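You operate a simulated robot arm through the tools that you are given. There is no shell and no other tool. Be economical: measure what you need, move in short steps, check, and stop when the job is done.

You are at the controls of a simulated two-armed robot. One attempt, no reset.

TASK
Take the basket with orange handle and put it on the bench area marked pump work. Press the blue button marked prime filter two times. Take the blue cup marked spare and leave it in the inside of the deep grey crate marked to pack. Take the blue cup marked sound and put it on the bench area marked pump work. Take the teal folded cloth on the top of the fine work table and put it away on the blue shelf below final work. Push the grey door of the dip tank shut. Fetch the white tub with yellow lid and set it on the shelf under the covers table. Take the blue cup marked dirty and leave it on the flat yellow pad. Take the white cup with orange band on the bench area marked sorting and put it away on the top of the rebuild table. Put the grey block with green stripe on the bench area marked sorting away on the blue shelf under the wash bench. Put the blue cup with orange band in the inside of the rinse tub. Take the measuring glass with grey band and put it on top of the yellow box marked leads. Put the green paper roll on the bench area marked final work. Open the lid of the sonic bath. The order is free. Set down upright: white tub with yellow lid, measuring glass with grey band.

Only the result counts: the job must be done as asked and must still hold three seconds after the hand-in. Knocking over, shifting, dropping, spilling or breaking anything else fails it. A push-on lid holds only when it is set on centred and level and pressed home; a screw cap is set on level and turned clockwise until tight. Flat cloth is picked up by pressing the open fingertips on it (5 to 10 N) and closing them slowly along it; thin cloth reads only 2 to 8 mm in the jaws.

THE ROBOT
Two 7-joint arms with two-finger parallel grippers on one trunk, on a base that drives. Base frame: it is fixed to the floor where the robot stands at the start and does not move with it; the origin is under the middle of the robot, x ahead of it, y to its left, z up. Lengths are in mm, angles in rad, forces in N, time in s.
The left shoulder is at the start at [50, 168, 901], the right one opposite. With the tool pointing down near the work surface each hand reaches from about 100 to 400 mm from the robot's upright axis, wherever it stands, measured 20 degrees to its own side. Places, roughly: basket with orange handle (16x11x9 cm) [500, 100, 300]; bench area marked final work [-1500, 2100, 900]; bench area marked pump work [-1300, 3900, 900]; blue button marked prime filter [400, 1200, 800]; blue cup marked dirty [-1250, 5000, 1000]; blue cup marked sound [-3500, 2250, 750]; blue cup marked spare [-1750, 2000, 1000]; blue cup with orange band (9x9x8 cm) [-3700, 6800, 900]; blue shelf below final work [-1500, 2400, 300]; blue shelf under the wash bench [-3700, 4000, 300]; flat yellow pad (8x12x2 cm) [-3600, 1400, 800]; green paper roll (8x8x16 cm) [-2100, -500, 200]; grey block with green stripe (8x5x4 cm) [-1900, 6500, 900]; grey door of the dip tank [-2100, 1200, 300]; inside of the deep grey crate marked to pack [-1700, 2900, 900]; inside of the rinse tub [-3600, 4900, 900]; lid of the sonic bath [-3700, 5400, 1100]; measuring glass with grey band [-1750, 4000, 250]; shelf under the covers table [-3800, 900, 300]; teal folded cloth (10x7x4 cm) [-3700, 2100, 800]; top of the rebuild table [600, 8500, 900]; white cup with orange band (9x9x8 cm) [-1900, 5600, 900]; white tub with yellow lid (8x8x9 cm) [-1800, -500, 1700]; yellow box marked leads [-1750, 6500, 1000]. Payload 1.57 kg a hand.
Tool frame (each hand has its own): the origin (TCP) lies between the finger pads and is the grasp point; the fingertips stand 30 mm ahead of it; z points along the fingers, y is the line along which they close. Largest opening 80 mm; finger width 17, thickness 12; the body of the gripper, 40 by 82 mm, starts 80 mm behind the TCP.
Orientation is told as [roll, pitch, yaw] about the base's x, y, z axes, in that order, counted from this pose: with the fingers straight down and closing along the base's y, the tool's x points along the base's -x, its y along +y and its z along -z.

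THE INTERFACE
- The arms move only by the tool servo_tool. It takes "left_rows", "right_rows" or both (then of equal length, played together; a hand with none holds still); each is a list of rows, each a list of 7 numbers: the shift along the tool's x, y, z in mm, then the turn, a rotation vector about the tool's x, y, z in rad, then the closure in counts, from 0 (fully open) to 255 (shut). In form: [[x, y, z, wx, wy, wz, fingers], ...]. A call has 1 to 8 rows; each row is the pose to reach, as a shift and turn from the pose commanded when the call began, along the tool's axes at that moment. A row lasts 0.2 s, in which the tool goes at most 50 mm and 0.15 rad; a call with a longer step from one row to the next is refused whole, and so is a gripper value outside its range. Where a pose cannot be reached the arm comes as near as it can. A force on the tool above 40 N (or 10 N above the force at the start of the call, whichever is more), or a blocked arm, ends the call early, and 0.2 s more pass. The fingers move at their own pace (about 45 mm/s each) and stop on an object; they squeeze with about 33 N. The grip force told is the motor's: it shows also when the fingers shut on nothing. Time passes only in rows, and 0.2 s behind the last, so rows that repeat a pose let the fingers close. The reply holds the time, the measured pose of the TCP, the force on the tool along the base axes, the opening and the grip force, in the units named above and with some noise, with the torque about the TCP (base axes, N m) and any sound that the robot's microphone picked up.
- Cameras (640 x 400 px; columns grow to the right, rows downward): "scene" is now at [96.4, 20.8, 1072.2]; the picture's right is [0.37, -0.93, 0.00], its down [-0.84, -0.34, -0.42] and it looks along [0.39, 0.15, -0.91] (base axes); focal length 283 px, centre (320, 200). "left" rides on the left gripper at [72, 7, -122] in its tool frame; the picture's right is [-0.09, 1.00, 0.00], its down [-0.84, -0.08, -0.54] and it looks along [-0.54, -0.05, 0.84] (tool axes); focal length 238 px, centre (320, 200). "right" rides on the right gripper at [72, -7, -122] in its tool frame; the picture's right is [0.09, 1.00, 0.00], its down [-0.84, 0.08, -0.54] and it looks along [-0.54, 0.05, 0.84] (tool axes); focal length 238 px, centre (320, 200). There is no depth. A picture from a camera that has moved, and an enlarged one, comes with that camera's place and axes in the base frame and with its lens.
- capture(camera): a new picture of that camera. The clock stands still meanwhile.
- slide_trunk(by): slides the trunk up (or, below 0, down) by that many mm; the arms and the scene camera ride with it, the base frame stays. It gives what a move gives, with no picture.
- drive_base(legs): drives the robot by 1 to 6 legs, each [ahead, left, turn to the left] in mm, mm and rad, along the robot's own axes; the way and the turn of a leg run together, so that a leg with both is an arc; at most 1500 mm and 3.142 rad a leg. The arms and the cameras ride along, it lands a little off, and it stops where it bumps. It gives what a move gives.
- turn_head(pan, tilt): turns the head with the scene camera to pan (to the left, within 1.396 rad either way) and tilt (down, from -0.506 to 1.204), counted from straight ahead of the robot. It gives what a move gives.
- enlarge(camera, box): a new picture of the part [left, top, right, bottom] of that camera's present view, enlarged. The clock stands still meanwhile.
- hand_in(): hands the job in; it is judged then, once.

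Go step by step. Nothing tells you exact positions but the pictures and the camera data: compare them with the known pose of the tool, close in by small moves and look again before you grip or let go. The budget is 577 turns and 370 pictures, counting those below and the enlarged ones. Unless the task says otherwise, let go and move clear before handing in, and close with one line.

The tools are called after "Emit:" as a command line: name --argument value ..., lists and objects as JSON in quotes. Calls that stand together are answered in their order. servo_tool: Moves the arms, as the interface text tells. Its arguments: {"type":"object","properties":{"left_rows":{"type":"array","items":{"type":"array","items":{"type":"number"}}},"right_rows":{"type":"array","items":{"type":"array","items":{"type":"number"}}}},"required":[]} The other tools are called the same way: slide_trunk (by) slides the trunk up or down; drive_base (legs) drives the base; turn_head (pan, tilt) turns the head that bears the scene camera; capture (camera) takes a picture; enlarge (camera, box) takes an enlarged picture of a part of a camera's view; hand_in () hands the job in.

At the start:

```text
time: 0.0
left_ee_pos: [292.1, 187.8, 491.8]
left_tool_rot: [0.0, -0.001, 0.0]
left_wrist_force: [-0.5, 1.1, 0.3]
left_wrist_torque: [0.01, 0.02, 0.02]
left_opening: 80.2
left_grip_force: 0.1
right_ee_pos: [327.4, -117.8, 500.4]
right_tool_rot: [-0.001, -0.001, -0.002]
right_wrist_force: [0.1, 0.2, 0.2]
right_wrist_torque: [-0.01, -0.01, -0.01]
right_opening: 80.1
right_grip_force: 0.2
trunk travel left (down, up): [-69.0, 374.0]
robot x, y, heading: [-0.5, -3.9, 0.002]
head pan, tilt: [0.379, 1.141]
```

scene: 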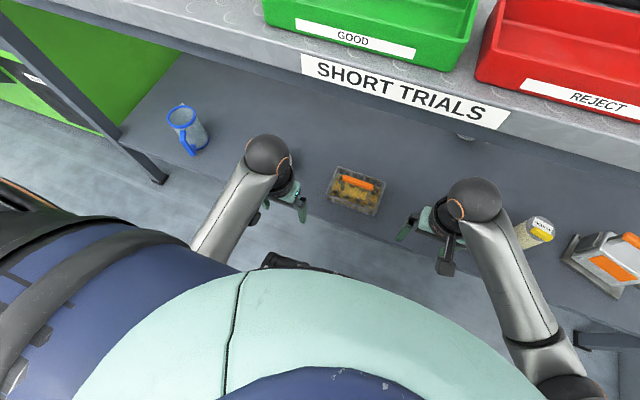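
right: 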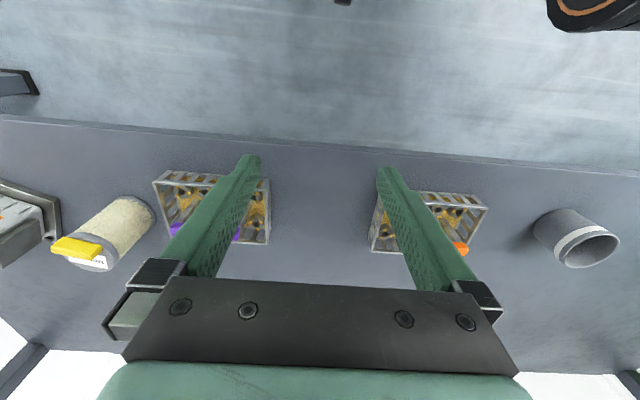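
left: 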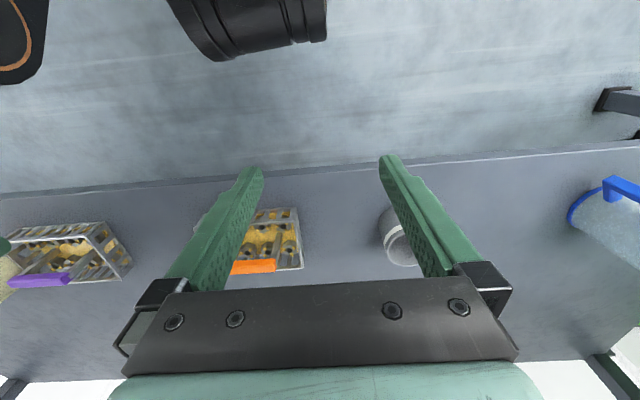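

I take the orange-handled basket to be on the shelf near [463, 79, 390] at handle height (triangulated from three cameras). I'll look closer before moving.

Emit:
enlarge --camera "left" --box '[160, 160, 420, 322]'

Emit:
enlarge --camera "scene" --box '[240, 100, 480, 250]'

Emit:
turn_head --pan 0 --tilt 0.5

Emit:
capture --camera "scene"

```text
2.46 times, centred on (290, 241) of left
camera zoom: at [222.6, 192.9, 612.6], right [0.09, 1.0, 0.0], down [0.84, -0.08, 0.54], along [0.54, -0.05, -0.84], focal length 587 px, centre (394, 99)
```

zoom: 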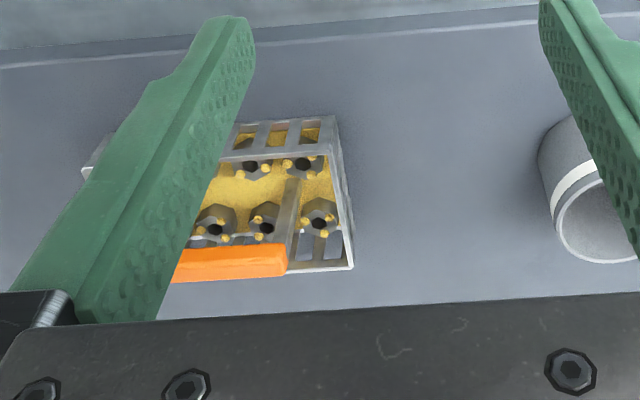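

```text
2.67 times, centred on (360, 175) of scene
camera zoom: at [96.4, 20.8, 1072.2], right [0.37, -0.93, 0.0], down [-0.84, -0.34, -0.42], along [0.39, 0.15, -0.91], focal length 755 px, centre (213, 267)
```

zoom: 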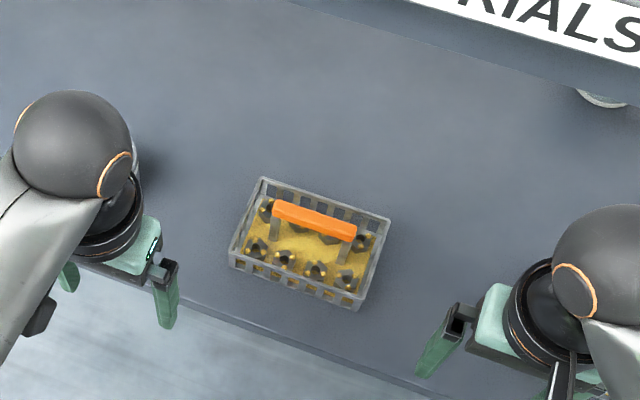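

```text
time: 1.0
left_ee_pos: [292.7, 186.9, 492.1]
left_tool_rot: [-0.002, 0.0, -0.002]
left_wrist_force: [-1.0, 0.1, 0.5]
left_wrist_torque: [0.0, 0.0, -0.01]
left_opening: 80.1
left_grip_force: 0.2
right_ee_pos: [328.0, -115.6, 501.1]
right_tool_rot: [-0.001, 0.002, 0.0]
right_wrist_force: [-0.4, 0.2, 0.0]
right_wrist_torque: [0.03, 0.01, 0.06]
right_opening: 80.1
right_grip_force: 0.0
trunk travel left (down, up): [-69.0, 374.0]
robot x, y, heading: [2.3, -1.5, -0.0]
head pan, tilt: [0.0, 0.499]
```

```text
364 pictures are left
camera scene: at [131.5, -1.4, 1122.4], right [0.0, -1.0, 0.0], down [-0.48, 0.0, -0.88], along [0.88, 0.0, -0.48], focal length 283 px, centre (320, 200)
```

scene: 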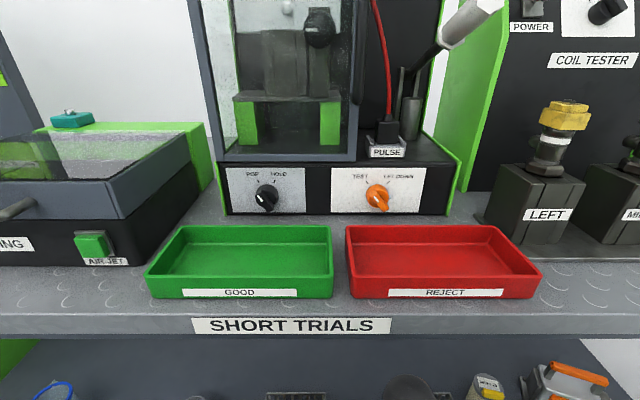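

The handle bar runs along y with its centre near [481, 58, 378]; the table front is near x = 332 with its underside around z ≈ 815. I'll yaw the left tool to close across the bar, then look again.

Emit:
servo_tool --left_rows '[[0, 0, 0, 0, 0, 0.15, 0], [0, 0, 0, 0, 0, 0.3, 0], [0, 0, 0, 0, 0, 0.45, 0], [0, 0, 0, 0, 0, 0.6, 0], [0, 0, 0, 0, 0, 0.75, 0], [0, 0, 0, 0, 0, 0.9, 0], [0, 0, 0, 0, 0, 1.05, 0], [0, 0, 0, 0, 0, 1.2, 0]]'

Emit:
turn_head --pan 1.39 --tilt 0.2

Emit:
capture --camera "scene"

Emit:
turn_head --pan -1.39 --tilt 0.2

Emit:
capture --camera "scene"

```text
time: 2.8
left_ee_pos: [292.8, 187.1, 490.1]
left_tool_rot: [0.0, -0.001, -1.203]
left_wrist_force: [-0.4, 0.5, 0.3]
left_wrist_torque: [0.01, -0.01, -0.02]
left_opening: 79.8
left_grip_force: 0.0
right_ee_pos: [328.0, -116.1, 500.8]
right_tool_rot: [0.0, -0.002, 0.0]
right_wrist_force: [-0.8, -0.2, -0.1]
right_wrist_torque: [0.03, -0.01, 0.0]
right_opening: 80.0
right_grip_force: 0.1
trunk travel left (down, up): [-69.0, 374.0]
robot x, y, heading: [-0.8, 1.3, -0.002]
head pan, tilt: [0.0, 0.499]
```

```text
time: 4.4
left_ee_pos: [292.3, 188.3, 491.6]
left_tool_rot: [0.0, 0.001, -1.199]
left_wrist_force: [-0.4, 0.0, 0.3]
left_wrist_torque: [0.04, -0.02, -0.02]
left_opening: 79.8
left_grip_force: 0.1
right_ee_pos: [327.7, -117.0, 500.3]
right_tool_rot: [0.0, -0.001, -0.001]
right_wrist_force: [0.3, 0.3, 0.1]
right_wrist_torque: [0.02, 0.01, -0.02]
right_opening: 80.2
right_grip_force: 0.0
trunk travel left (down, up): [-69.0, 374.0]
robot x, y, heading: [0.8, 2.6, 0.001]
head pan, tilt: [1.389, 0.201]
```

```text
363 pictures are left
camera scene: at [57.4, 90.2, 1150.1], right [0.98, -0.18, 0.0], down [-0.04, -0.2, -0.98], along [0.18, 0.96, -0.2], focal length 283 px, centre (320, 200)
```

scene: 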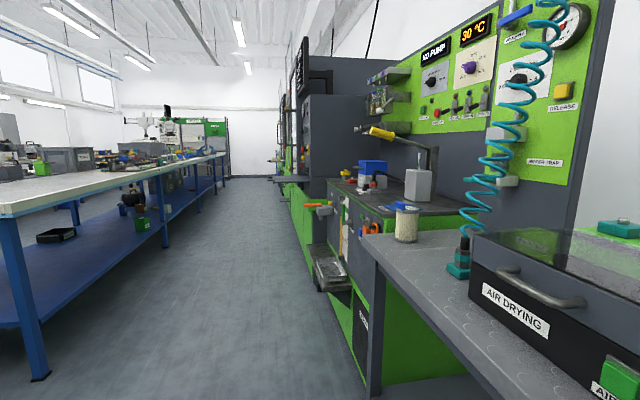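

```text
time: 6.8
left_ee_pos: [292.4, 187.1, 492.2]
left_tool_rot: [-0.002, -0.001, -1.2]
left_wrist_force: [-0.4, -0.6, 0.4]
left_wrist_torque: [0.0, -0.02, 0.0]
left_opening: 80.1
left_grip_force: 0.1
right_ee_pos: [327.8, -117.1, 500.1]
right_tool_rot: [0.001, 0.001, -0.001]
right_wrist_force: [0.9, -0.7, 1.2]
right_wrist_torque: [-0.03, 0.01, 0.0]
right_opening: 80.0
right_grip_force: 0.0
trunk travel left (down, up): [-69.0, 374.0]
robot x, y, heading: [-4.3, -2.3, -0.008]
head pan, tilt: [-1.389, 0.201]
```

```text
362 pictures are left
camera scene: at [57.4, -93.0, 1150.2], right [-0.98, -0.18, 0.0], down [-0.04, 0.2, -0.98], along [0.18, -0.96, -0.2], focal length 283 px, centre (320, 200)
```

scene: 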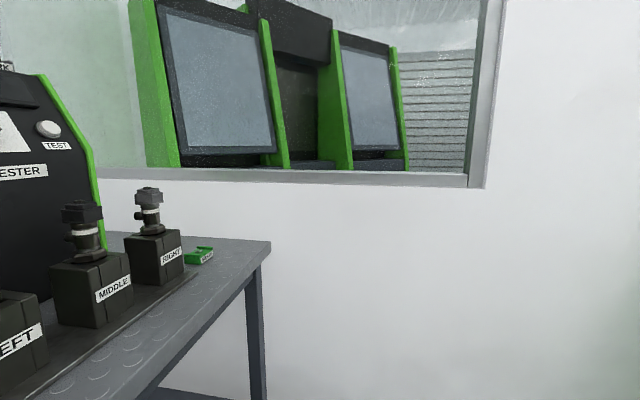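

Wide aisle between the island at left (blue legs) and the green bench at right. I finish the yaw and tilt the left tool forward.

Emit:
servo_tool --left_rows '[[0, 0, 0, 0, 0, 0.13, 0], [0, 0, 0, 0, 0, 0.26, 0], [0, 0, 0, 0, 0, 0.371, 0]]'

Emit:
servo_tool --left_rows '[[0, 0, 0, -0.15, 0, 0, 0], [0, 0, 0, -0.3, 0, 0, 0], [0, 0, 0, -0.45, 0, 0, 0], [0, 0, 0, -0.6, 0, 0, 0]]'

Emit:
turn_head --pan 0.2 --tilt 1.1

Emit:
capture --camera "scene"

Emit:
capture --camera "left"

```text
time: 7.6
left_ee_pos: [292.1, 187.6, 491.5]
left_tool_rot: [-0.002, 0.0, -1.576]
left_wrist_force: [0.0, 0.0, 0.0]
left_wrist_torque: [-0.02, 0.03, 0.01]
left_opening: 79.8
left_grip_force: 0.0
right_ee_pos: [327.1, -117.6, 501.1]
right_tool_rot: [0.0, 0.0, 0.0]
right_wrist_force: [0.9, 0.8, -0.2]
right_wrist_torque: [0.02, 0.01, -0.01]
right_opening: 79.9
right_grip_force: 0.1
trunk travel left (down, up): [-69.0, 374.0]
robot x, y, heading: [-1.4, 0.5, -0.001]
head pan, tilt: [-1.389, 0.201]
```

```text
time: 8.6
left_ee_pos: [309.2, 192.0, 502.4]
left_tool_rot: [0.639, -0.002, -1.552]
left_wrist_force: [-0.2, -0.3, -0.4]
left_wrist_torque: [0.01, 0.0, -0.01]
left_opening: 80.0
left_grip_force: 0.0
right_ee_pos: [327.0, -117.5, 500.6]
right_tool_rot: [-0.002, -0.001, 0.0]
right_wrist_force: [0.3, 0.0, -0.2]
right_wrist_torque: [-0.04, 0.01, 0.03]
right_opening: 79.9
right_grip_force: 0.0
trunk travel left (down, up): [-69.0, 374.0]
robot x, y, heading: [0.5, -1.2, 0.005]
head pan, tilt: [-1.389, 0.201]
```

```text
time: 10.3
left_ee_pos: [306.9, 193.8, 499.4]
left_tool_rot: [0.632, 0.007, -1.554]
left_wrist_force: [0.5, 1.2, -0.3]
left_wrist_torque: [0.0, -0.01, -0.01]
left_opening: 80.0
left_grip_force: 0.2
right_ee_pos: [327.1, -117.0, 500.5]
right_tool_rot: [-0.001, -0.002, 0.001]
right_wrist_force: [-0.3, -0.2, 1.4]
right_wrist_torque: [0.01, 0.02, 0.0]
right_opening: 79.9
right_grip_force: 0.0
trunk travel left (down, up): [-69.0, 374.0]
robot x, y, heading: [0.0, 0.8, 0.0]
head pan, tilt: [0.201, 1.1]
```

```text
361 pictures are left
camera scene: at [102.4, 11.2, 1074.8], right [0.2, -0.98, 0.0], down [-0.87, -0.18, -0.45], along [0.45, 0.09, -0.89], focal length 283 px, centre (320, 200)
```

scene: 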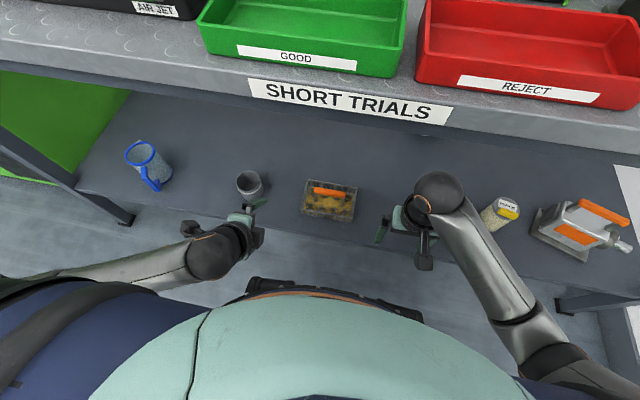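

```text
360 pictures are left
camera left: at [241.1, 262.6, 601.0], right [0.8, -0.08, 0.59], down [-0.37, -0.85, 0.39], along [0.47, -0.53, -0.71], focal length 238 px, centre (320, 200)
```

left: 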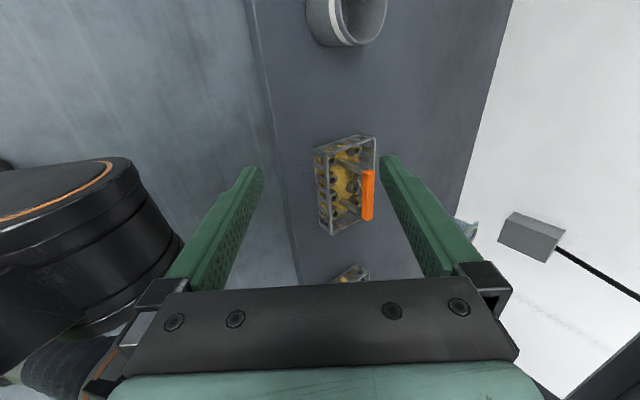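

The tool tilted nicely and the left wrist camera sees the handle. Now I move it closer toward the handle.

Emit:
servo_tool --left_rows '[[-26, 18, 25, 0, 0, 0, 0], [-52, 37, 50, 0, 0, 0, 0], [-78, 55, 75, 0, 0, 0, 0], [-104, 74, 100, 0, 0, 0, 0], [-130, 92, 126, 0, 0, 0, 0]]'

Emit:
capture --camera "left"

Emit:
capture --camera "scene"

```text
time: 11.5
left_ee_pos: [438.9, 56.7, 437.8]
left_tool_rot: [0.6, -0.001, -1.571]
left_wrist_force: [-0.5, 0.0, -0.2]
left_wrist_torque: [-0.04, 0.02, -0.02]
left_opening: 80.0
left_grip_force: 0.1
right_ee_pos: [327.2, -116.9, 501.3]
right_tool_rot: [-0.001, -0.001, 0.001]
right_wrist_force: [-0.6, 0.7, -0.7]
right_wrist_torque: [0.04, 0.03, -0.01]
right_opening: 79.9
right_grip_force: 0.0
trunk travel left (down, up): [-69.0, 374.0]
robot x, y, heading: [-1.6, 0.1, -0.001]
head pan, tilt: [0.201, 1.1]
```

```text
359 pictures are left
camera left: at [377.7, 127.3, 542.0], right [0.82, -0.09, 0.56], down [-0.37, -0.84, 0.4], along [0.43, -0.54, -0.72], focal length 238 px, centre (320, 200)
```

left: 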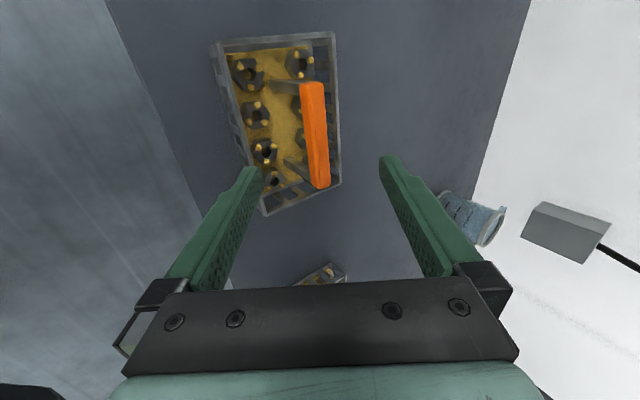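

```text
358 pictures are left
camera scene: at [102.3, 11.3, 1074.8], right [0.2, -0.98, 0.0], down [-0.87, -0.18, -0.45], along [0.44, 0.09, -0.89], focal length 283 px, centre (320, 200)
```

scene: 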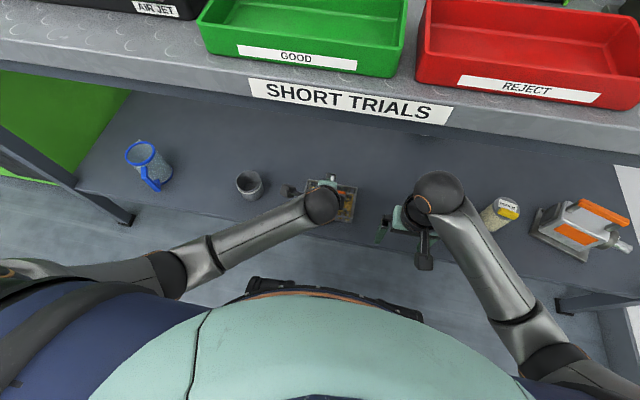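

The handle centre is at about [479, 62, 379]. I'll reduce the tilt, narrow the jaws and hover just above the bar.

Emit:
servo_tool --left_rows '[[1, 7, 12, 0.13, 0, 0, 60], [3, 15, 25, 0.26, 0, 0, 110], [4.5, 22, 38, 0.4, 0, 0, 110], [4.5, 22, 38, 0.4, 0, 0, 110]]'

Emit:
capture --camera "left"

```text
time: 12.5
left_ee_pos: [479.1, 63.1, 421.0]
left_tool_rot: [0.2, 0.0, -1.57]
left_wrist_force: [-0.9, 0.1, -0.2]
left_wrist_torque: [-0.03, 0.01, -0.01]
left_opening: 45.5
left_grip_force: 0.0
right_ee_pos: [327.5, -116.4, 501.8]
right_tool_rot: [-0.001, 0.0, -0.002]
right_wrist_force: [-0.4, 0.4, 0.2]
right_wrist_torque: [0.02, 0.02, 0.03]
right_opening: 80.4
right_grip_force: 0.1
trunk travel left (down, up): [-69.0, 374.0]
robot x, y, heading: [1.2, -3.3, -0.002]
head pan, tilt: [0.201, 1.1]
```

```text
357 pictures are left
camera left: at [463.6, 132.4, 540.2], right [0.98, -0.09, 0.2], down [-0.18, -0.84, 0.52], along [0.12, -0.54, -0.83], focal length 238 px, centre (320, 200)
```

left: 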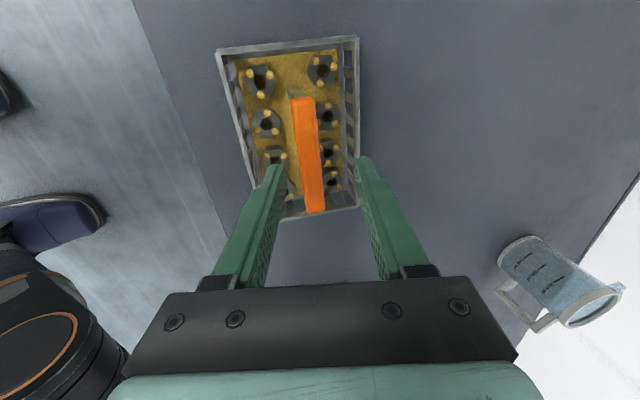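

Bar centre is [482, 61, 378], just under the jaws. Descend and close.

Emit:
servo_tool --left_rows '[[0, -2.7, 16, 0, 0, 0, 110], [0, -5.4, 32, 0, 0, 0, 110], [0, -5.4, 34, 0, 0, 0, 110], [0, -5.4, 34, 0, 0, 0, 180], [0, -5.4, 34, 0, 0, 0, 255], [0, -5.4, 34, 0, 0, 0, 255], [0, -5.4, 34, 0, 0, 0, 255]]'

Emit:
capture --camera "left"

```text
time: 14.1
left_ee_pos: [481.4, 61.6, 386.9]
left_tool_rot: [0.201, 0.001, -1.571]
left_wrist_force: [-1.1, -0.3, 5.8]
left_wrist_torque: [-0.14, 0.4, 0.3]
left_opening: 17.4
left_grip_force: 32.5
right_ee_pos: [327.9, -117.3, 502.8]
right_tool_rot: [0.0, 0.001, 0.0]
right_wrist_force: [-0.4, 0.2, 0.5]
right_wrist_torque: [0.01, -0.01, -0.01]
right_opening: 79.9
right_grip_force: 0.0
trunk travel left (down, up): [-69.0, 374.0]
robot x, y, heading: [0.5, -0.9, -0.002]
head pan, tilt: [0.201, 1.1]
```

```text
356 pictures are left
camera left: at [465.1, 132.1, 506.8], right [0.98, -0.09, 0.2], down [-0.18, -0.84, 0.52], along [0.12, -0.54, -0.83], focal length 238 px, centre (320, 200)
```

left: 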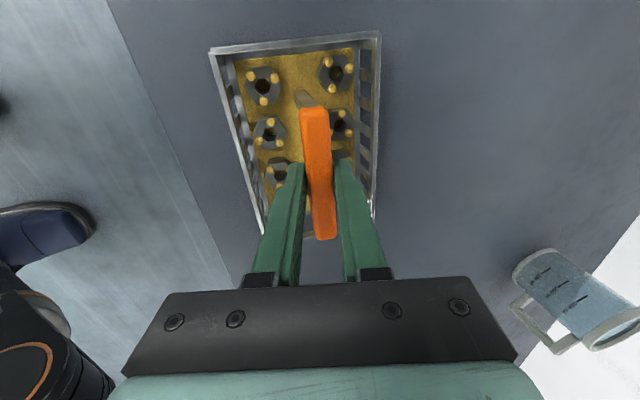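

Gripped (17 mm). Lift and draw the basket back out from under the table.

Emit:
servo_tool --left_rows '[[0, 4, -20, 0, 0, 0, 255], [0, 10, -49, 0, 0, 0, 255], [0, 10, -49, 0, 0, 0, 255], [0, -38, -59, 0, 0, 0, 255], [0, -86, -69, 0, 0, 0, 255], [0, -134, -79, 0, 0, 0, 255], [0, -182, -89, 0, 0, 0, 255], [0, -206, -94, 0, 0, 0, 255]]'

Emit:
capture --camera "left"

Emit:
capture --camera "scene"

```text
time: 15.9
left_ee_pos: [281.3, 75.2, 439.1]
left_tool_rot: [0.233, 0.029, -1.545]
left_wrist_force: [-4.3, 16.2, 10.8]
left_wrist_torque: [0.09, 0.04, 0.15]
left_opening: 21.4
left_grip_force: 33.2
right_ee_pos: [327.0, -117.5, 502.0]
right_tool_rot: [0.0, -0.002, 0.001]
right_wrist_force: [0.2, 0.3, -1.2]
right_wrist_torque: [0.02, 0.02, 0.0]
right_opening: 80.1
right_grip_force: 0.0
trunk travel left (down, up): [-69.0, 374.0]
robot x, y, heading: [2.3, 0.4, -0.003]
head pan, tilt: [0.201, 1.1]
stopped in row 8 (left hand): the force on the tool passed its limit (the readings are from after the stop); the commanded pose is now the measured one
```

```text
355 pictures are left
camera left: at [258.6, 141.1, 561.3], right [0.97, -0.07, 0.23], down [-0.18, -0.86, 0.48], along [0.16, -0.51, -0.84], focal length 238 px, centre (320, 200)
```

left: 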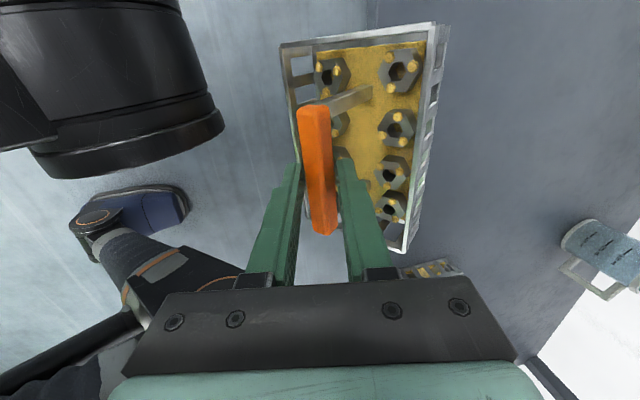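

```text
354 pictures are left
camera scene: at [101.9, 11.3, 1075.0], right [0.2, -0.98, 0.0], down [-0.87, -0.18, -0.45], along [0.45, 0.09, -0.89], focal length 283 px, centre (320, 200)
```

scene: 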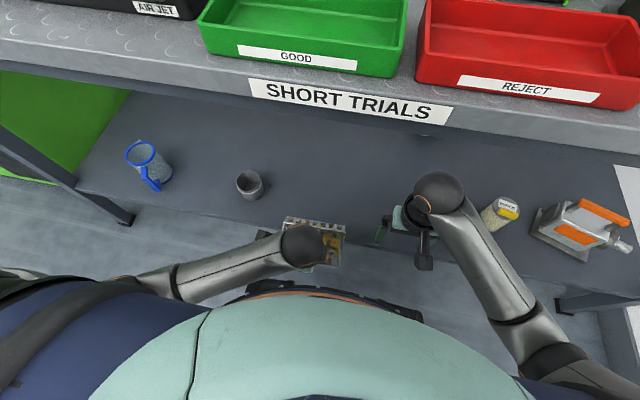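

The basket touched the robot's own base front and swung a little on the bar. I'll ease it forward and back the base away from the table.

Emit:
servo_tool --left_rows '[[0, 15, 3, 0, 0, 0, 255], [0, 35, 0, 0, 0, 0, 255]]'

Emit:
drive_base --legs '[[-350, 0, 0]]'

Emit:
capture --camera "left"

Emit:
capture --camera "scene"

```text
time: 16.2
left_ee_pos: [283.1, 82.4, 437.8]
left_tool_rot: [0.222, 0.054, -1.545]
left_wrist_force: [-1.8, 18.2, 8.0]
left_wrist_torque: [0.49, 0.14, 0.1]
left_opening: 21.2
left_grip_force: 32.8
right_ee_pos: [327.2, -115.4, 500.6]
right_tool_rot: [-0.001, -0.002, 0.0]
right_wrist_force: [-0.5, 0.3, 0.3]
right_wrist_torque: [0.0, -0.01, 0.01]
right_opening: 79.6
right_grip_force: 0.1
trunk travel left (down, up): [-69.0, 374.0]
robot x, y, heading: [-0.8, 0.0, -0.007]
head pan, tilt: [0.201, 1.1]
stopped in row 1 (left hand): the force on the tool passed its limit (the readings are from after the stop); the commanded pose is now the measured one
```

```text
time: 18.5
left_ee_pos: [-61.5, 82.2, 437.5]
left_tool_rot: [0.224, 0.055, -1.55]
left_wrist_force: [9.6, 25.9, -2.2]
left_wrist_torque: [0.67, -0.42, 0.14]
left_opening: 21.0
left_grip_force: 32.8
right_ee_pos: [-19.7, -118.1, 500.9]
right_tool_rot: [0.001, 0.0, -0.007]
right_wrist_force: [0.3, 0.5, 0.3]
right_wrist_torque: [0.0, 0.02, 0.02]
right_opening: 80.0
right_grip_force: 0.0
trunk travel left (down, up): [-69.0, 374.0]
robot x, y, heading: [-349.6, 3.4, 0.0]
head pan, tilt: [0.201, 1.1]
```

```text
353 pictures are left
camera left: at [-81.8, 145.0, 560.3], right [0.97, -0.09, 0.22], down [-0.18, -0.87, 0.47], along [0.15, -0.49, -0.86], focal length 238 px, centre (320, 200)
```

left: 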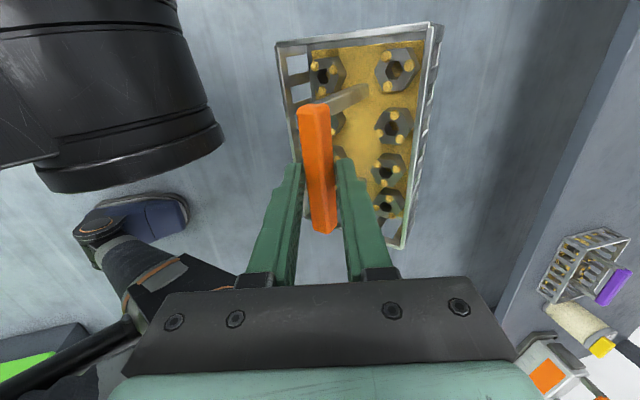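

```text
352 pictures are left
camera scene: at [-244.0, 12.1, 1074.8], right [0.19, -0.98, 0.0], down [-0.87, -0.17, -0.45], along [0.45, 0.09, -0.89], focal length 283 px, centre (320, 200)
```

scene: 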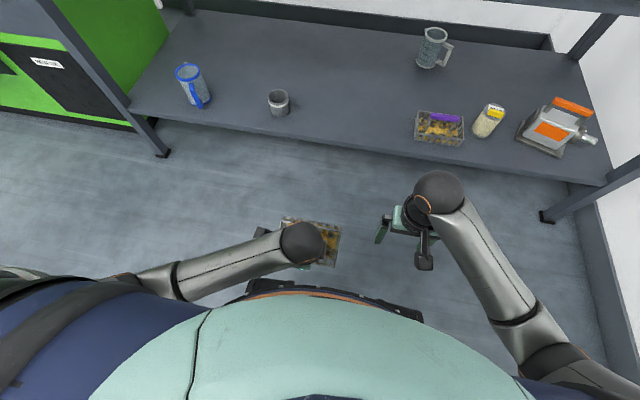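

There is still a sideways contact force on the basket; I'll shift the hand along +y (with the force) and forward.

Emit:
servo_tool --left_rows '[[20, 0, 0, 0, 0, 0, 255], [40, 0, 0, 0, 0, 0, 255]]'

Emit:
servo_tool --left_rows '[[0, 20, 0, 0, 0, 0, 255], [0, 40, 0, 0, 0, 0, 255], [0, 60, 0, 0, 0, 0, 255]]'

Emit:
capture --camera "scene"

Emit:
capture --camera "right"

```text
time: 19.1
left_ee_pos: [-60.9, 125.1, 439.3]
left_tool_rot: [0.228, 0.061, -1.548]
left_wrist_force: [6.0, 6.4, 0.3]
left_wrist_torque: [0.63, -0.23, 0.5]
left_opening: 20.1
left_grip_force: 33.2
right_ee_pos: [-19.6, -117.0, 500.4]
right_tool_rot: [-0.002, 0.0, -0.006]
right_wrist_force: [1.1, 0.1, 0.4]
right_wrist_torque: [-0.02, 0.0, 0.0]
right_opening: 80.0
right_grip_force: 0.1
trunk travel left (down, up): [-69.0, 374.0]
robot x, y, heading: [-345.6, 5.6, -0.006]
head pan, tilt: [0.201, 1.1]
```

```text
time: 19.9
left_ee_pos: [-5.3, 120.9, 452.2]
left_tool_rot: [0.221, 0.054, -1.555]
left_wrist_force: [-0.1, 0.0, -2.7]
left_wrist_torque: [-0.03, 0.04, -0.01]
left_opening: 15.4
left_grip_force: 31.6
right_ee_pos: [-19.8, -117.7, 501.8]
right_tool_rot: [0.002, -0.001, -0.007]
right_wrist_force: [-0.1, 0.3, 0.5]
right_wrist_torque: [-0.01, -0.02, 0.0]
right_opening: 79.5
right_grip_force: 0.0
trunk travel left (down, up): [-69.0, 374.0]
robot x, y, heading: [-344.0, 0.8, -0.007]
head pan, tilt: [0.201, 1.1]
```

```text
351 pictures are left
camera scene: at [-244.0, 11.7, 1074.7], right [0.19, -0.98, 0.0], down [-0.87, -0.17, -0.45], along [0.45, 0.09, -0.89], focal length 283 px, centre (320, 200)
```

scene: 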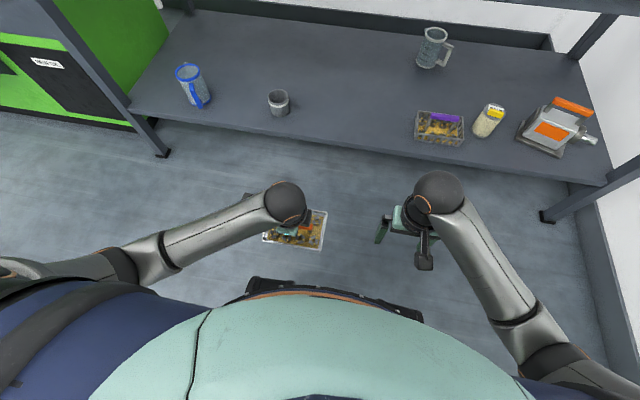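

```text
350 pictures are left
camera right: at [-91.3, -124.6, 624.0], right [-0.09, 1.0, 0.0], down [0.84, 0.07, 0.54], along [0.54, 0.05, -0.84], focal length 238 px, centre (320, 200)
```

right: 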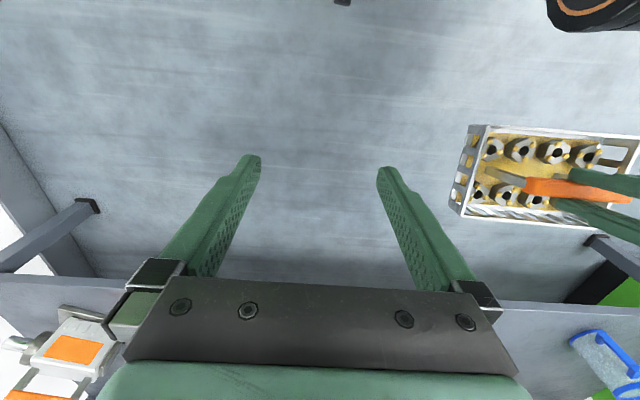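

Emit:
capture --camera "left"

```text
349 pictures are left
camera left: at [-24.6, 185.0, 575.5], right [0.97, -0.09, 0.21], down [-0.18, -0.87, 0.47], along [0.15, -0.49, -0.86], focal length 238 px, centre (320, 200)
```

left: 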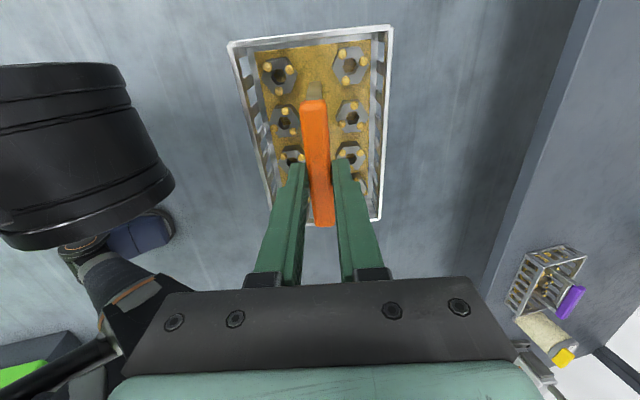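

Basket now hangs level in the jaws. Raise it, then strafe left to the prime filter panel.

Emit:
servo_tool --left_rows '[[0, 10, -40, 0, 0, 0, 255], [0, 20, -80, 0, 0, 0, 255], [0, 30, -120, 0, 0, 0, 255], [0, 38, -160, 0, 0, 0, 255]]'

Emit:
drive_base --legs '[[0, 1150, 0]]'

Emit:
turn_head --pan 0 --tilt 0.4

Emit:
capture --camera "scene"

```text
time: 20.9
left_ee_pos: [-3.9, 112.4, 615.6]
left_tool_rot: [0.22, 0.056, -1.552]
left_wrist_force: [0.8, 0.8, -3.3]
left_wrist_torque: [-0.01, 0.02, 0.0]
left_opening: 15.5
left_grip_force: 31.1
right_ee_pos: [-20.6, -117.9, 500.5]
right_tool_rot: [0.001, -0.001, -0.006]
right_wrist_force: [-0.3, -0.2, -0.3]
right_wrist_torque: [0.0, 0.0, -0.02]
right_opening: 79.7
right_grip_force: 0.1
trunk travel left (down, up): [-69.0, 374.0]
robot x, y, heading: [-344.8, -0.4, -0.004]
head pan, tilt: [0.201, 1.1]
```

```text
time: 26.8
left_ee_pos: [1.9, 1273.0, 616.5]
left_tool_rot: [0.224, 0.055, -1.548]
left_wrist_force: [0.0, 0.0, -2.2]
left_wrist_torque: [-0.01, 0.07, 0.01]
left_opening: 15.7
left_grip_force: 31.5
right_ee_pos: [-13.9, 1042.8, 500.7]
right_tool_rot: [0.002, 0.0, -0.002]
right_wrist_force: [-0.3, 0.8, 0.0]
right_wrist_torque: [-0.01, 0.0, 0.04]
right_opening: 79.8
right_grip_force: 0.1
trunk travel left (down, up): [-69.0, 374.0]
robot x, y, heading: [-338.5, 1165.2, -0.003]
head pan, tilt: [0.201, 1.1]
```

```text
time: 27.8
left_ee_pos: [1.5, 1272.8, 615.9]
left_tool_rot: [0.225, 0.057, -1.548]
left_wrist_force: [0.3, 0.3, -3.5]
left_wrist_torque: [0.0, 0.05, -0.03]
left_opening: 15.4
left_grip_force: 31.1
right_ee_pos: [-14.1, 1043.6, 500.5]
right_tool_rot: [-0.001, -0.001, -0.001]
right_wrist_force: [0.4, -0.8, 0.6]
right_wrist_torque: [0.0, 0.02, -0.06]
right_opening: 80.0
right_grip_force: 0.0
trunk travel left (down, up): [-69.0, 374.0]
robot x, y, heading: [-338.1, 1158.7, -0.005]
head pan, tilt: [0.0, 0.4]
```

```text
348 pictures are left
camera scene: at [-208.1, 1158.2, 1131.5], right [0.0, -1.0, 0.0], down [-0.39, 0.0, -0.92], along [0.92, 0.0, -0.39], focal length 283 px, centre (320, 200)
```

scene: 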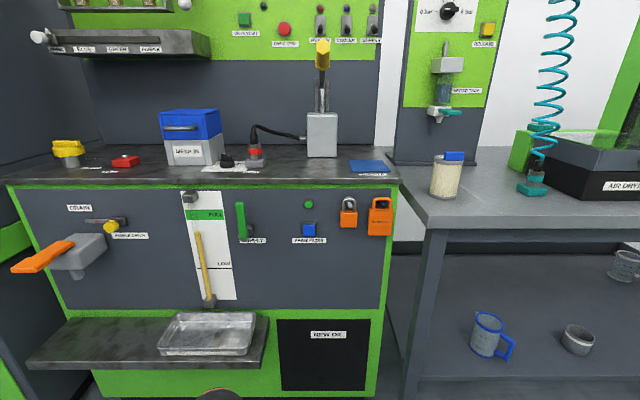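

Emit:
enlarge --camera "scene" --box '[220, 180, 400, 292]'

```text
3.56 times, centred on (310, 236) of scene
camera zoom: at [-208.1, 1158.2, 1131.5], right [0.0, -1.0, 0.0], down [-0.39, 0.0, -0.92], along [0.92, 0.0, -0.39], focal length 1006 px, centre (356, 72)
```

zoom: 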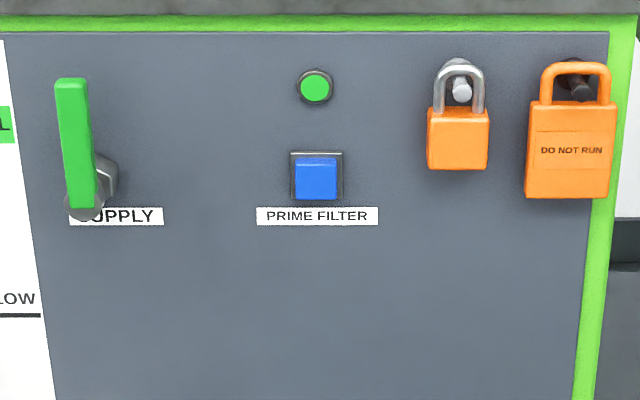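

The blue PRIME FILTER button is about [395, 1187, 794] on a vertical panel. I'll swing the right tool to point forward at button height with the fingers shut and place the base to the left.

Emit:
servo_tool --right_rows '[[0, 0, -36, 0, -0.15, 0, 255], [0, 0, -72, 0, -0.3, 0, 255], [0, 0, -108, 0, -0.45, 0, 255], [0, 0, -144, 0, -0.6, 0, 255], [0, 0, -180, 0, -0.75, 0, 255], [0, 0, -216, 0, -0.9, 0, 255], [0, 0, -252, 0, -1.05, 0, 255], [0, 0, -294, 0, -1.2, 0, 255]]'

Emit:
servo_tool --right_rows '[[0, 0, 0, 0, -0.13, 0, 255], [0, 0, 0, 0, -0.26, 0, 255], [0, 0, 0, 0, -0.371, 0, 255]]'

Emit:
drive_base --legs '[[60, 135, 0]]'

Emit:
capture --camera "right"

Emit:
turn_head --pan -0.2 --tilt 0.5

Emit:
capture --camera "scene"

```text
time: 29.6
left_ee_pos: [1.8, 1273.8, 615.9]
left_tool_rot: [0.224, 0.055, -1.548]
left_wrist_force: [-0.1, -0.1, -3.0]
left_wrist_torque: [0.01, 0.11, -0.01]
left_opening: 15.5
left_grip_force: 31.3
right_ee_pos: [23.9, 1103.9, 781.3]
right_tool_rot: [-0.008, -1.197, 0.003]
right_wrist_force: [-0.3, -0.1, -0.8]
right_wrist_torque: [0.02, -0.02, 0.04]
right_opening: 0.1
right_grip_force: 21.5
right hand out of reach, approached as far as the arm can: row 4, 5, 6, 7, 8
trunk travel left (down, up): [-69.0, 374.0]
robot x, y, heading: [-340.9, 1156.8, -0.003]
head pan, tilt: [0.0, 0.4]
```

```text
time: 30.4
left_ee_pos: [0.4, 1273.8, 614.8]
left_tool_rot: [0.224, 0.056, -1.549]
left_wrist_force: [-0.3, 0.2, -3.3]
left_wrist_torque: [-0.05, 0.07, -0.02]
left_opening: 15.4
left_grip_force: 31.1
right_ee_pos: [37.2, 1103.8, 789.3]
right_tool_rot: [2.362, -1.551, -2.382]
right_wrist_force: [0.2, 0.1, 0.2]
right_wrist_torque: [-0.02, 0.03, 0.0]
right_opening: 0.0
right_grip_force: 21.3
right hand out of reach, approached as far as the arm can: row 3
trunk travel left (down, up): [-69.0, 374.0]
robot x, y, heading: [-343.0, 1160.7, -0.002]
head pan, tilt: [0.0, 0.4]
```

```text
time: 31.8
left_ee_pos: [63.1, 1405.8, 615.9]
left_tool_rot: [0.224, 0.055, -1.547]
left_wrist_force: [-0.5, -0.1, -3.2]
left_wrist_torque: [0.0, 0.04, 0.0]
left_opening: 15.5
left_grip_force: 30.8
right_ee_pos: [96.1, 1237.8, 790.1]
right_tool_rot: [2.605, -1.554, -2.622]
right_wrist_force: [0.4, 0.5, 0.6]
right_wrist_torque: [0.02, 0.02, 0.0]
right_opening: 0.1
right_grip_force: 21.5
trunk travel left (down, up): [-69.0, 374.0]
robot x, y, heading: [-282.6, 1293.0, -0.004]
head pan, tilt: [0.0, 0.4]
```

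```text
346 pictures are left
camera right: at [-23.5, 1233.4, 717.4], right [0.02, 1.0, -0.08], down [-0.55, 0.08, 0.83], along [0.83, 0.03, 0.55], focal length 238 px, centre (320, 200)
```

right: 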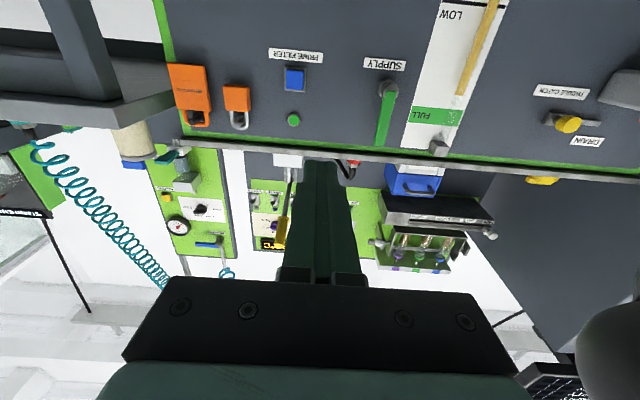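

```text
time: 32.5
left_ee_pos: [62.1, 1406.0, 615.1]
left_tool_rot: [0.223, 0.056, -1.544]
left_wrist_force: [-0.2, -0.7, -2.3]
left_wrist_torque: [-0.01, 0.03, 0.0]
left_opening: 15.6
left_grip_force: 31.3
right_ee_pos: [98.1, 1238.5, 790.4]
right_tool_rot: [2.638, -1.551, -2.657]
right_wrist_force: [0.0, -0.2, -0.5]
right_wrist_torque: [-0.04, -0.02, -0.02]
right_opening: 0.0
right_grip_force: 21.5
trunk travel left (down, up): [-69.0, 374.0]
robot x, y, heading: [-284.4, 1289.5, -0.001]
head pan, tilt: [-0.201, 0.499]
```

```text
345 pictures are left
camera scene: at [-151.1, 1273.9, 1122.5], right [-0.2, -0.98, 0.0], down [-0.47, 0.1, -0.88], along [0.86, -0.18, -0.48], focal length 283 px, centre (320, 200)
```

scene: 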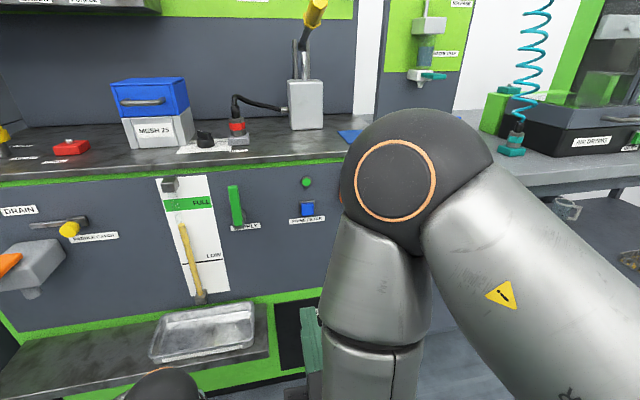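

Button fixed at about [432, 1186, 775]. Drive ahead 130 and line the closed right fingers up with it.

Emit:
drive_base --legs '[[130, 0, 0]]'

Emit:
servo_tool --right_rows '[[5, -17, 35, 0, 0, 0, 255], [10, -34, 70, 0, 0, 0, 255], [15, -51, 105, 0, 0, 0, 255]]'

Emit:
capture --camera "right"

Emit:
capture --camera "scene"

```text
time: 33.8
left_ee_pos: [191.5, 1406.5, 615.4]
left_tool_rot: [0.223, 0.056, -1.545]
left_wrist_force: [0.1, 0.1, -3.1]
left_wrist_torque: [0.01, 0.02, 0.02]
left_opening: 15.6
left_grip_force: 31.2
right_ee_pos: [227.9, 1237.7, 790.3]
right_tool_rot: [2.624, -1.552, -2.643]
right_wrist_force: [0.1, 0.6, 0.2]
right_wrist_torque: [-0.03, 0.03, -0.01]
right_opening: 0.0
right_grip_force: 20.9
trunk travel left (down, up): [-69.0, 374.0]
robot x, y, heading: [-147.5, 1293.1, -0.001]
head pan, tilt: [-0.201, 0.499]
```

```text
time: 34.6
left_ee_pos: [192.0, 1406.3, 616.0]
left_tool_rot: [0.223, 0.054, -1.546]
left_wrist_force: [0.6, -0.4, -3.1]
left_wrist_torque: [-0.01, 0.05, -0.02]
left_opening: 15.7
left_grip_force: 31.1
right_ee_pos: [331.1, 1185.2, 777.2]
right_tool_rot: [2.734, -1.553, -2.754]
right_wrist_force: [-1.0, -0.3, 0.2]
right_wrist_torque: [0.02, 0.01, 0.02]
right_opening: 0.1
right_grip_force: 21.1
trunk travel left (down, up): [-69.0, 374.0]
robot x, y, heading: [-152.1, 1290.1, 0.002]
head pan, tilt: [-0.201, 0.499]
```

```text
344 pictures are left
camera right: at [210.7, 1180.7, 704.7], right [0.02, 1.0, -0.09], down [-0.55, 0.08, 0.83], along [0.83, 0.03, 0.55], focal length 238 px, centre (320, 200)
```

right: 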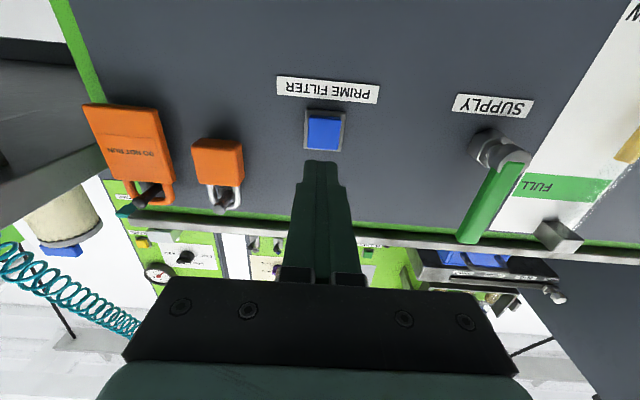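

```text
343 pictures are left
camera scene: at [-21.4, 1273.9, 1122.5], right [-0.2, -0.98, 0.0], down [-0.47, 0.1, -0.88], along [0.86, -0.18, -0.48], focal length 283 px, centre (320, 200)
```

scene: 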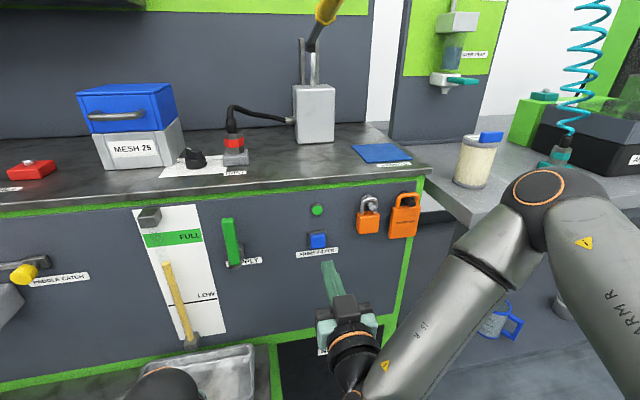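

Aligned. Advance toward the button slowly.

Emit:
servo_tool --right_rows '[[2, 1, 30, 0, 0, 0, 255], [3, 1, 55, 0, 0, 0, 255], [3, 1, 60, 0, 0, 0, 255], [3, 1, 64, 0, 0, 0, 255]]'

Emit:
capture --camera "right"

```text
time: 35.6
left_ee_pos: [191.3, 1407.3, 616.0]
left_tool_rot: [0.223, 0.056, -1.546]
left_wrist_force: [-0.6, -1.1, -3.1]
left_wrist_torque: [-0.04, 0.06, -0.02]
left_opening: 15.6
left_grip_force: 31.4
right_ee_pos: [394.4, 1183.9, 774.3]
right_tool_rot: [2.694, -1.553, -2.713]
right_wrist_force: [0.0, -1.2, 0.6]
right_wrist_torque: [0.0, 0.0, 0.0]
right_opening: 0.0
right_grip_force: 21.9
trunk travel left (down, up): [-69.0, 374.0]
robot x, y, heading: [-150.7, 1291.9, -0.0]
head pan, tilt: [-0.201, 0.499]
```

```text
342 pictures are left
camera right: at [274.5, 1180.0, 701.8], right [0.02, 1.0, -0.08], down [-0.55, 0.08, 0.83], along [0.83, 0.03, 0.55], focal length 238 px, centre (320, 200)
```

right: 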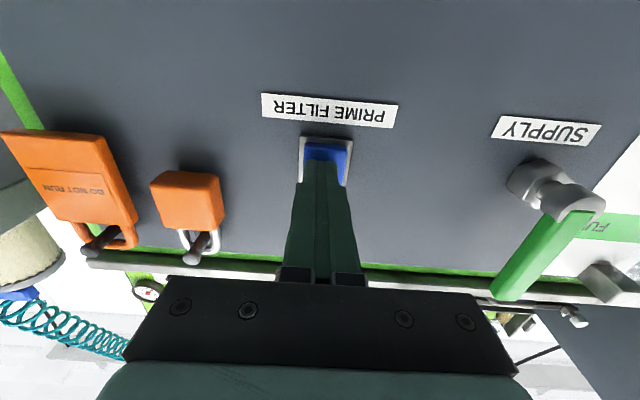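

Emit:
servo_tool --right_rows '[[0, 1, 3, 0, 0, 0, 255], [0, 1, 6, 0, 0, 0, 255], [0, 1, 8, 0, 0, 0, 255], [0, 1, 10, 0, 0, 0, 255]]'

```text
time: 36.6
left_ee_pos: [190.0, 1407.1, 615.3]
left_tool_rot: [0.225, 0.055, -1.546]
left_wrist_force: [-0.2, -0.3, -2.6]
left_wrist_torque: [-0.01, 0.04, 0.02]
left_opening: 15.4
left_grip_force: 31.3
right_ee_pos: [403.0, 1186.2, 775.0]
right_tool_rot: [2.603, -1.554, -2.618]
right_wrist_force: [-37.9, -5.7, 0.1]
right_wrist_torque: [0.01, 0.17, -0.12]
right_opening: 0.0
right_grip_force: 21.3
trunk travel left (down, up): [-69.0, 374.0]
robot x, y, heading: [-149.4, 1293.2, -0.002]
head pan, tilt: [-0.201, 0.499]
heard: click
```

One click. Retract and press a second time.

Emit:
servo_tool --right_rows '[[0, 0, -10, 0, 0, 0, 255], [0, 0, -25, 0, 0, 0, 255], [0, 0, -25, 0, 0, 0, 255], [0, 0, -10, 0, 0, 0, 255], [0, 0, -6, 0, 0, 0, 255], [0, 0, -3, 0, 0, 0, 255], [0, 0, -1, 0, 0, 0, 255], [0, 0, 0, 0, 0, 0, 255]]'

Emit:
servo_tool --right_rows '[[0, 0, -20, 0, 0, 0, 255], [0, 0, -60, 0, 0, 0, 255], [0, 0, -100, 0, 0, 0, 255]]'

Emit:
capture --camera "right"

```text
time: 38.4
left_ee_pos: [189.6, 1406.1, 616.0]
left_tool_rot: [0.226, 0.056, -1.546]
left_wrist_force: [-0.1, -0.2, -2.4]
left_wrist_torque: [-0.01, 0.04, 0.02]
left_opening: 15.6
left_grip_force: 30.9
right_ee_pos: [401.3, 1185.8, 774.0]
right_tool_rot: [2.562, -1.553, -2.579]
right_wrist_force: [-41.7, -8.1, -4.7]
right_wrist_torque: [0.0, 0.33, -0.19]
right_opening: 0.0
right_grip_force: 21.3
trunk travel left (down, up): [-69.0, 374.0]
robot x, y, heading: [-152.1, 1289.2, -0.004]
head pan, tilt: [-0.201, 0.499]
heard: click
```

```text
time: 39.2
left_ee_pos: [191.6, 1406.6, 615.1]
left_tool_rot: [0.224, 0.056, -1.547]
left_wrist_force: [-0.1, 0.7, -2.7]
left_wrist_torque: [-0.01, 0.06, 0.03]
left_opening: 15.5
left_grip_force: 31.0
right_ee_pos: [305.0, 1187.3, 773.3]
right_tool_rot: [2.725, -1.552, -2.745]
right_wrist_force: [0.5, 0.5, -0.8]
right_wrist_torque: [-0.02, 0.01, 0.0]
right_opening: 0.0
right_grip_force: 21.3
trunk travel left (down, up): [-69.0, 374.0]
robot x, y, heading: [-154.6, 1294.4, 0.0]
head pan, tilt: [-0.201, 0.499]
```

```text
341 pictures are left
camera right: at [185.3, 1182.2, 700.8], right [0.02, 1.0, -0.08], down [-0.56, 0.08, 0.83], along [0.83, 0.03, 0.56], focal length 238 px, centre (320, 200)
```

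right: 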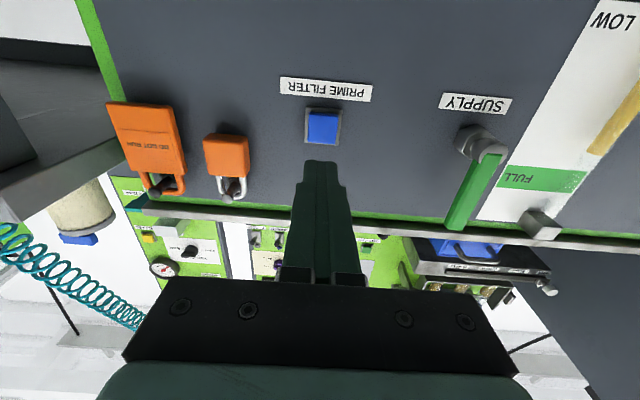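

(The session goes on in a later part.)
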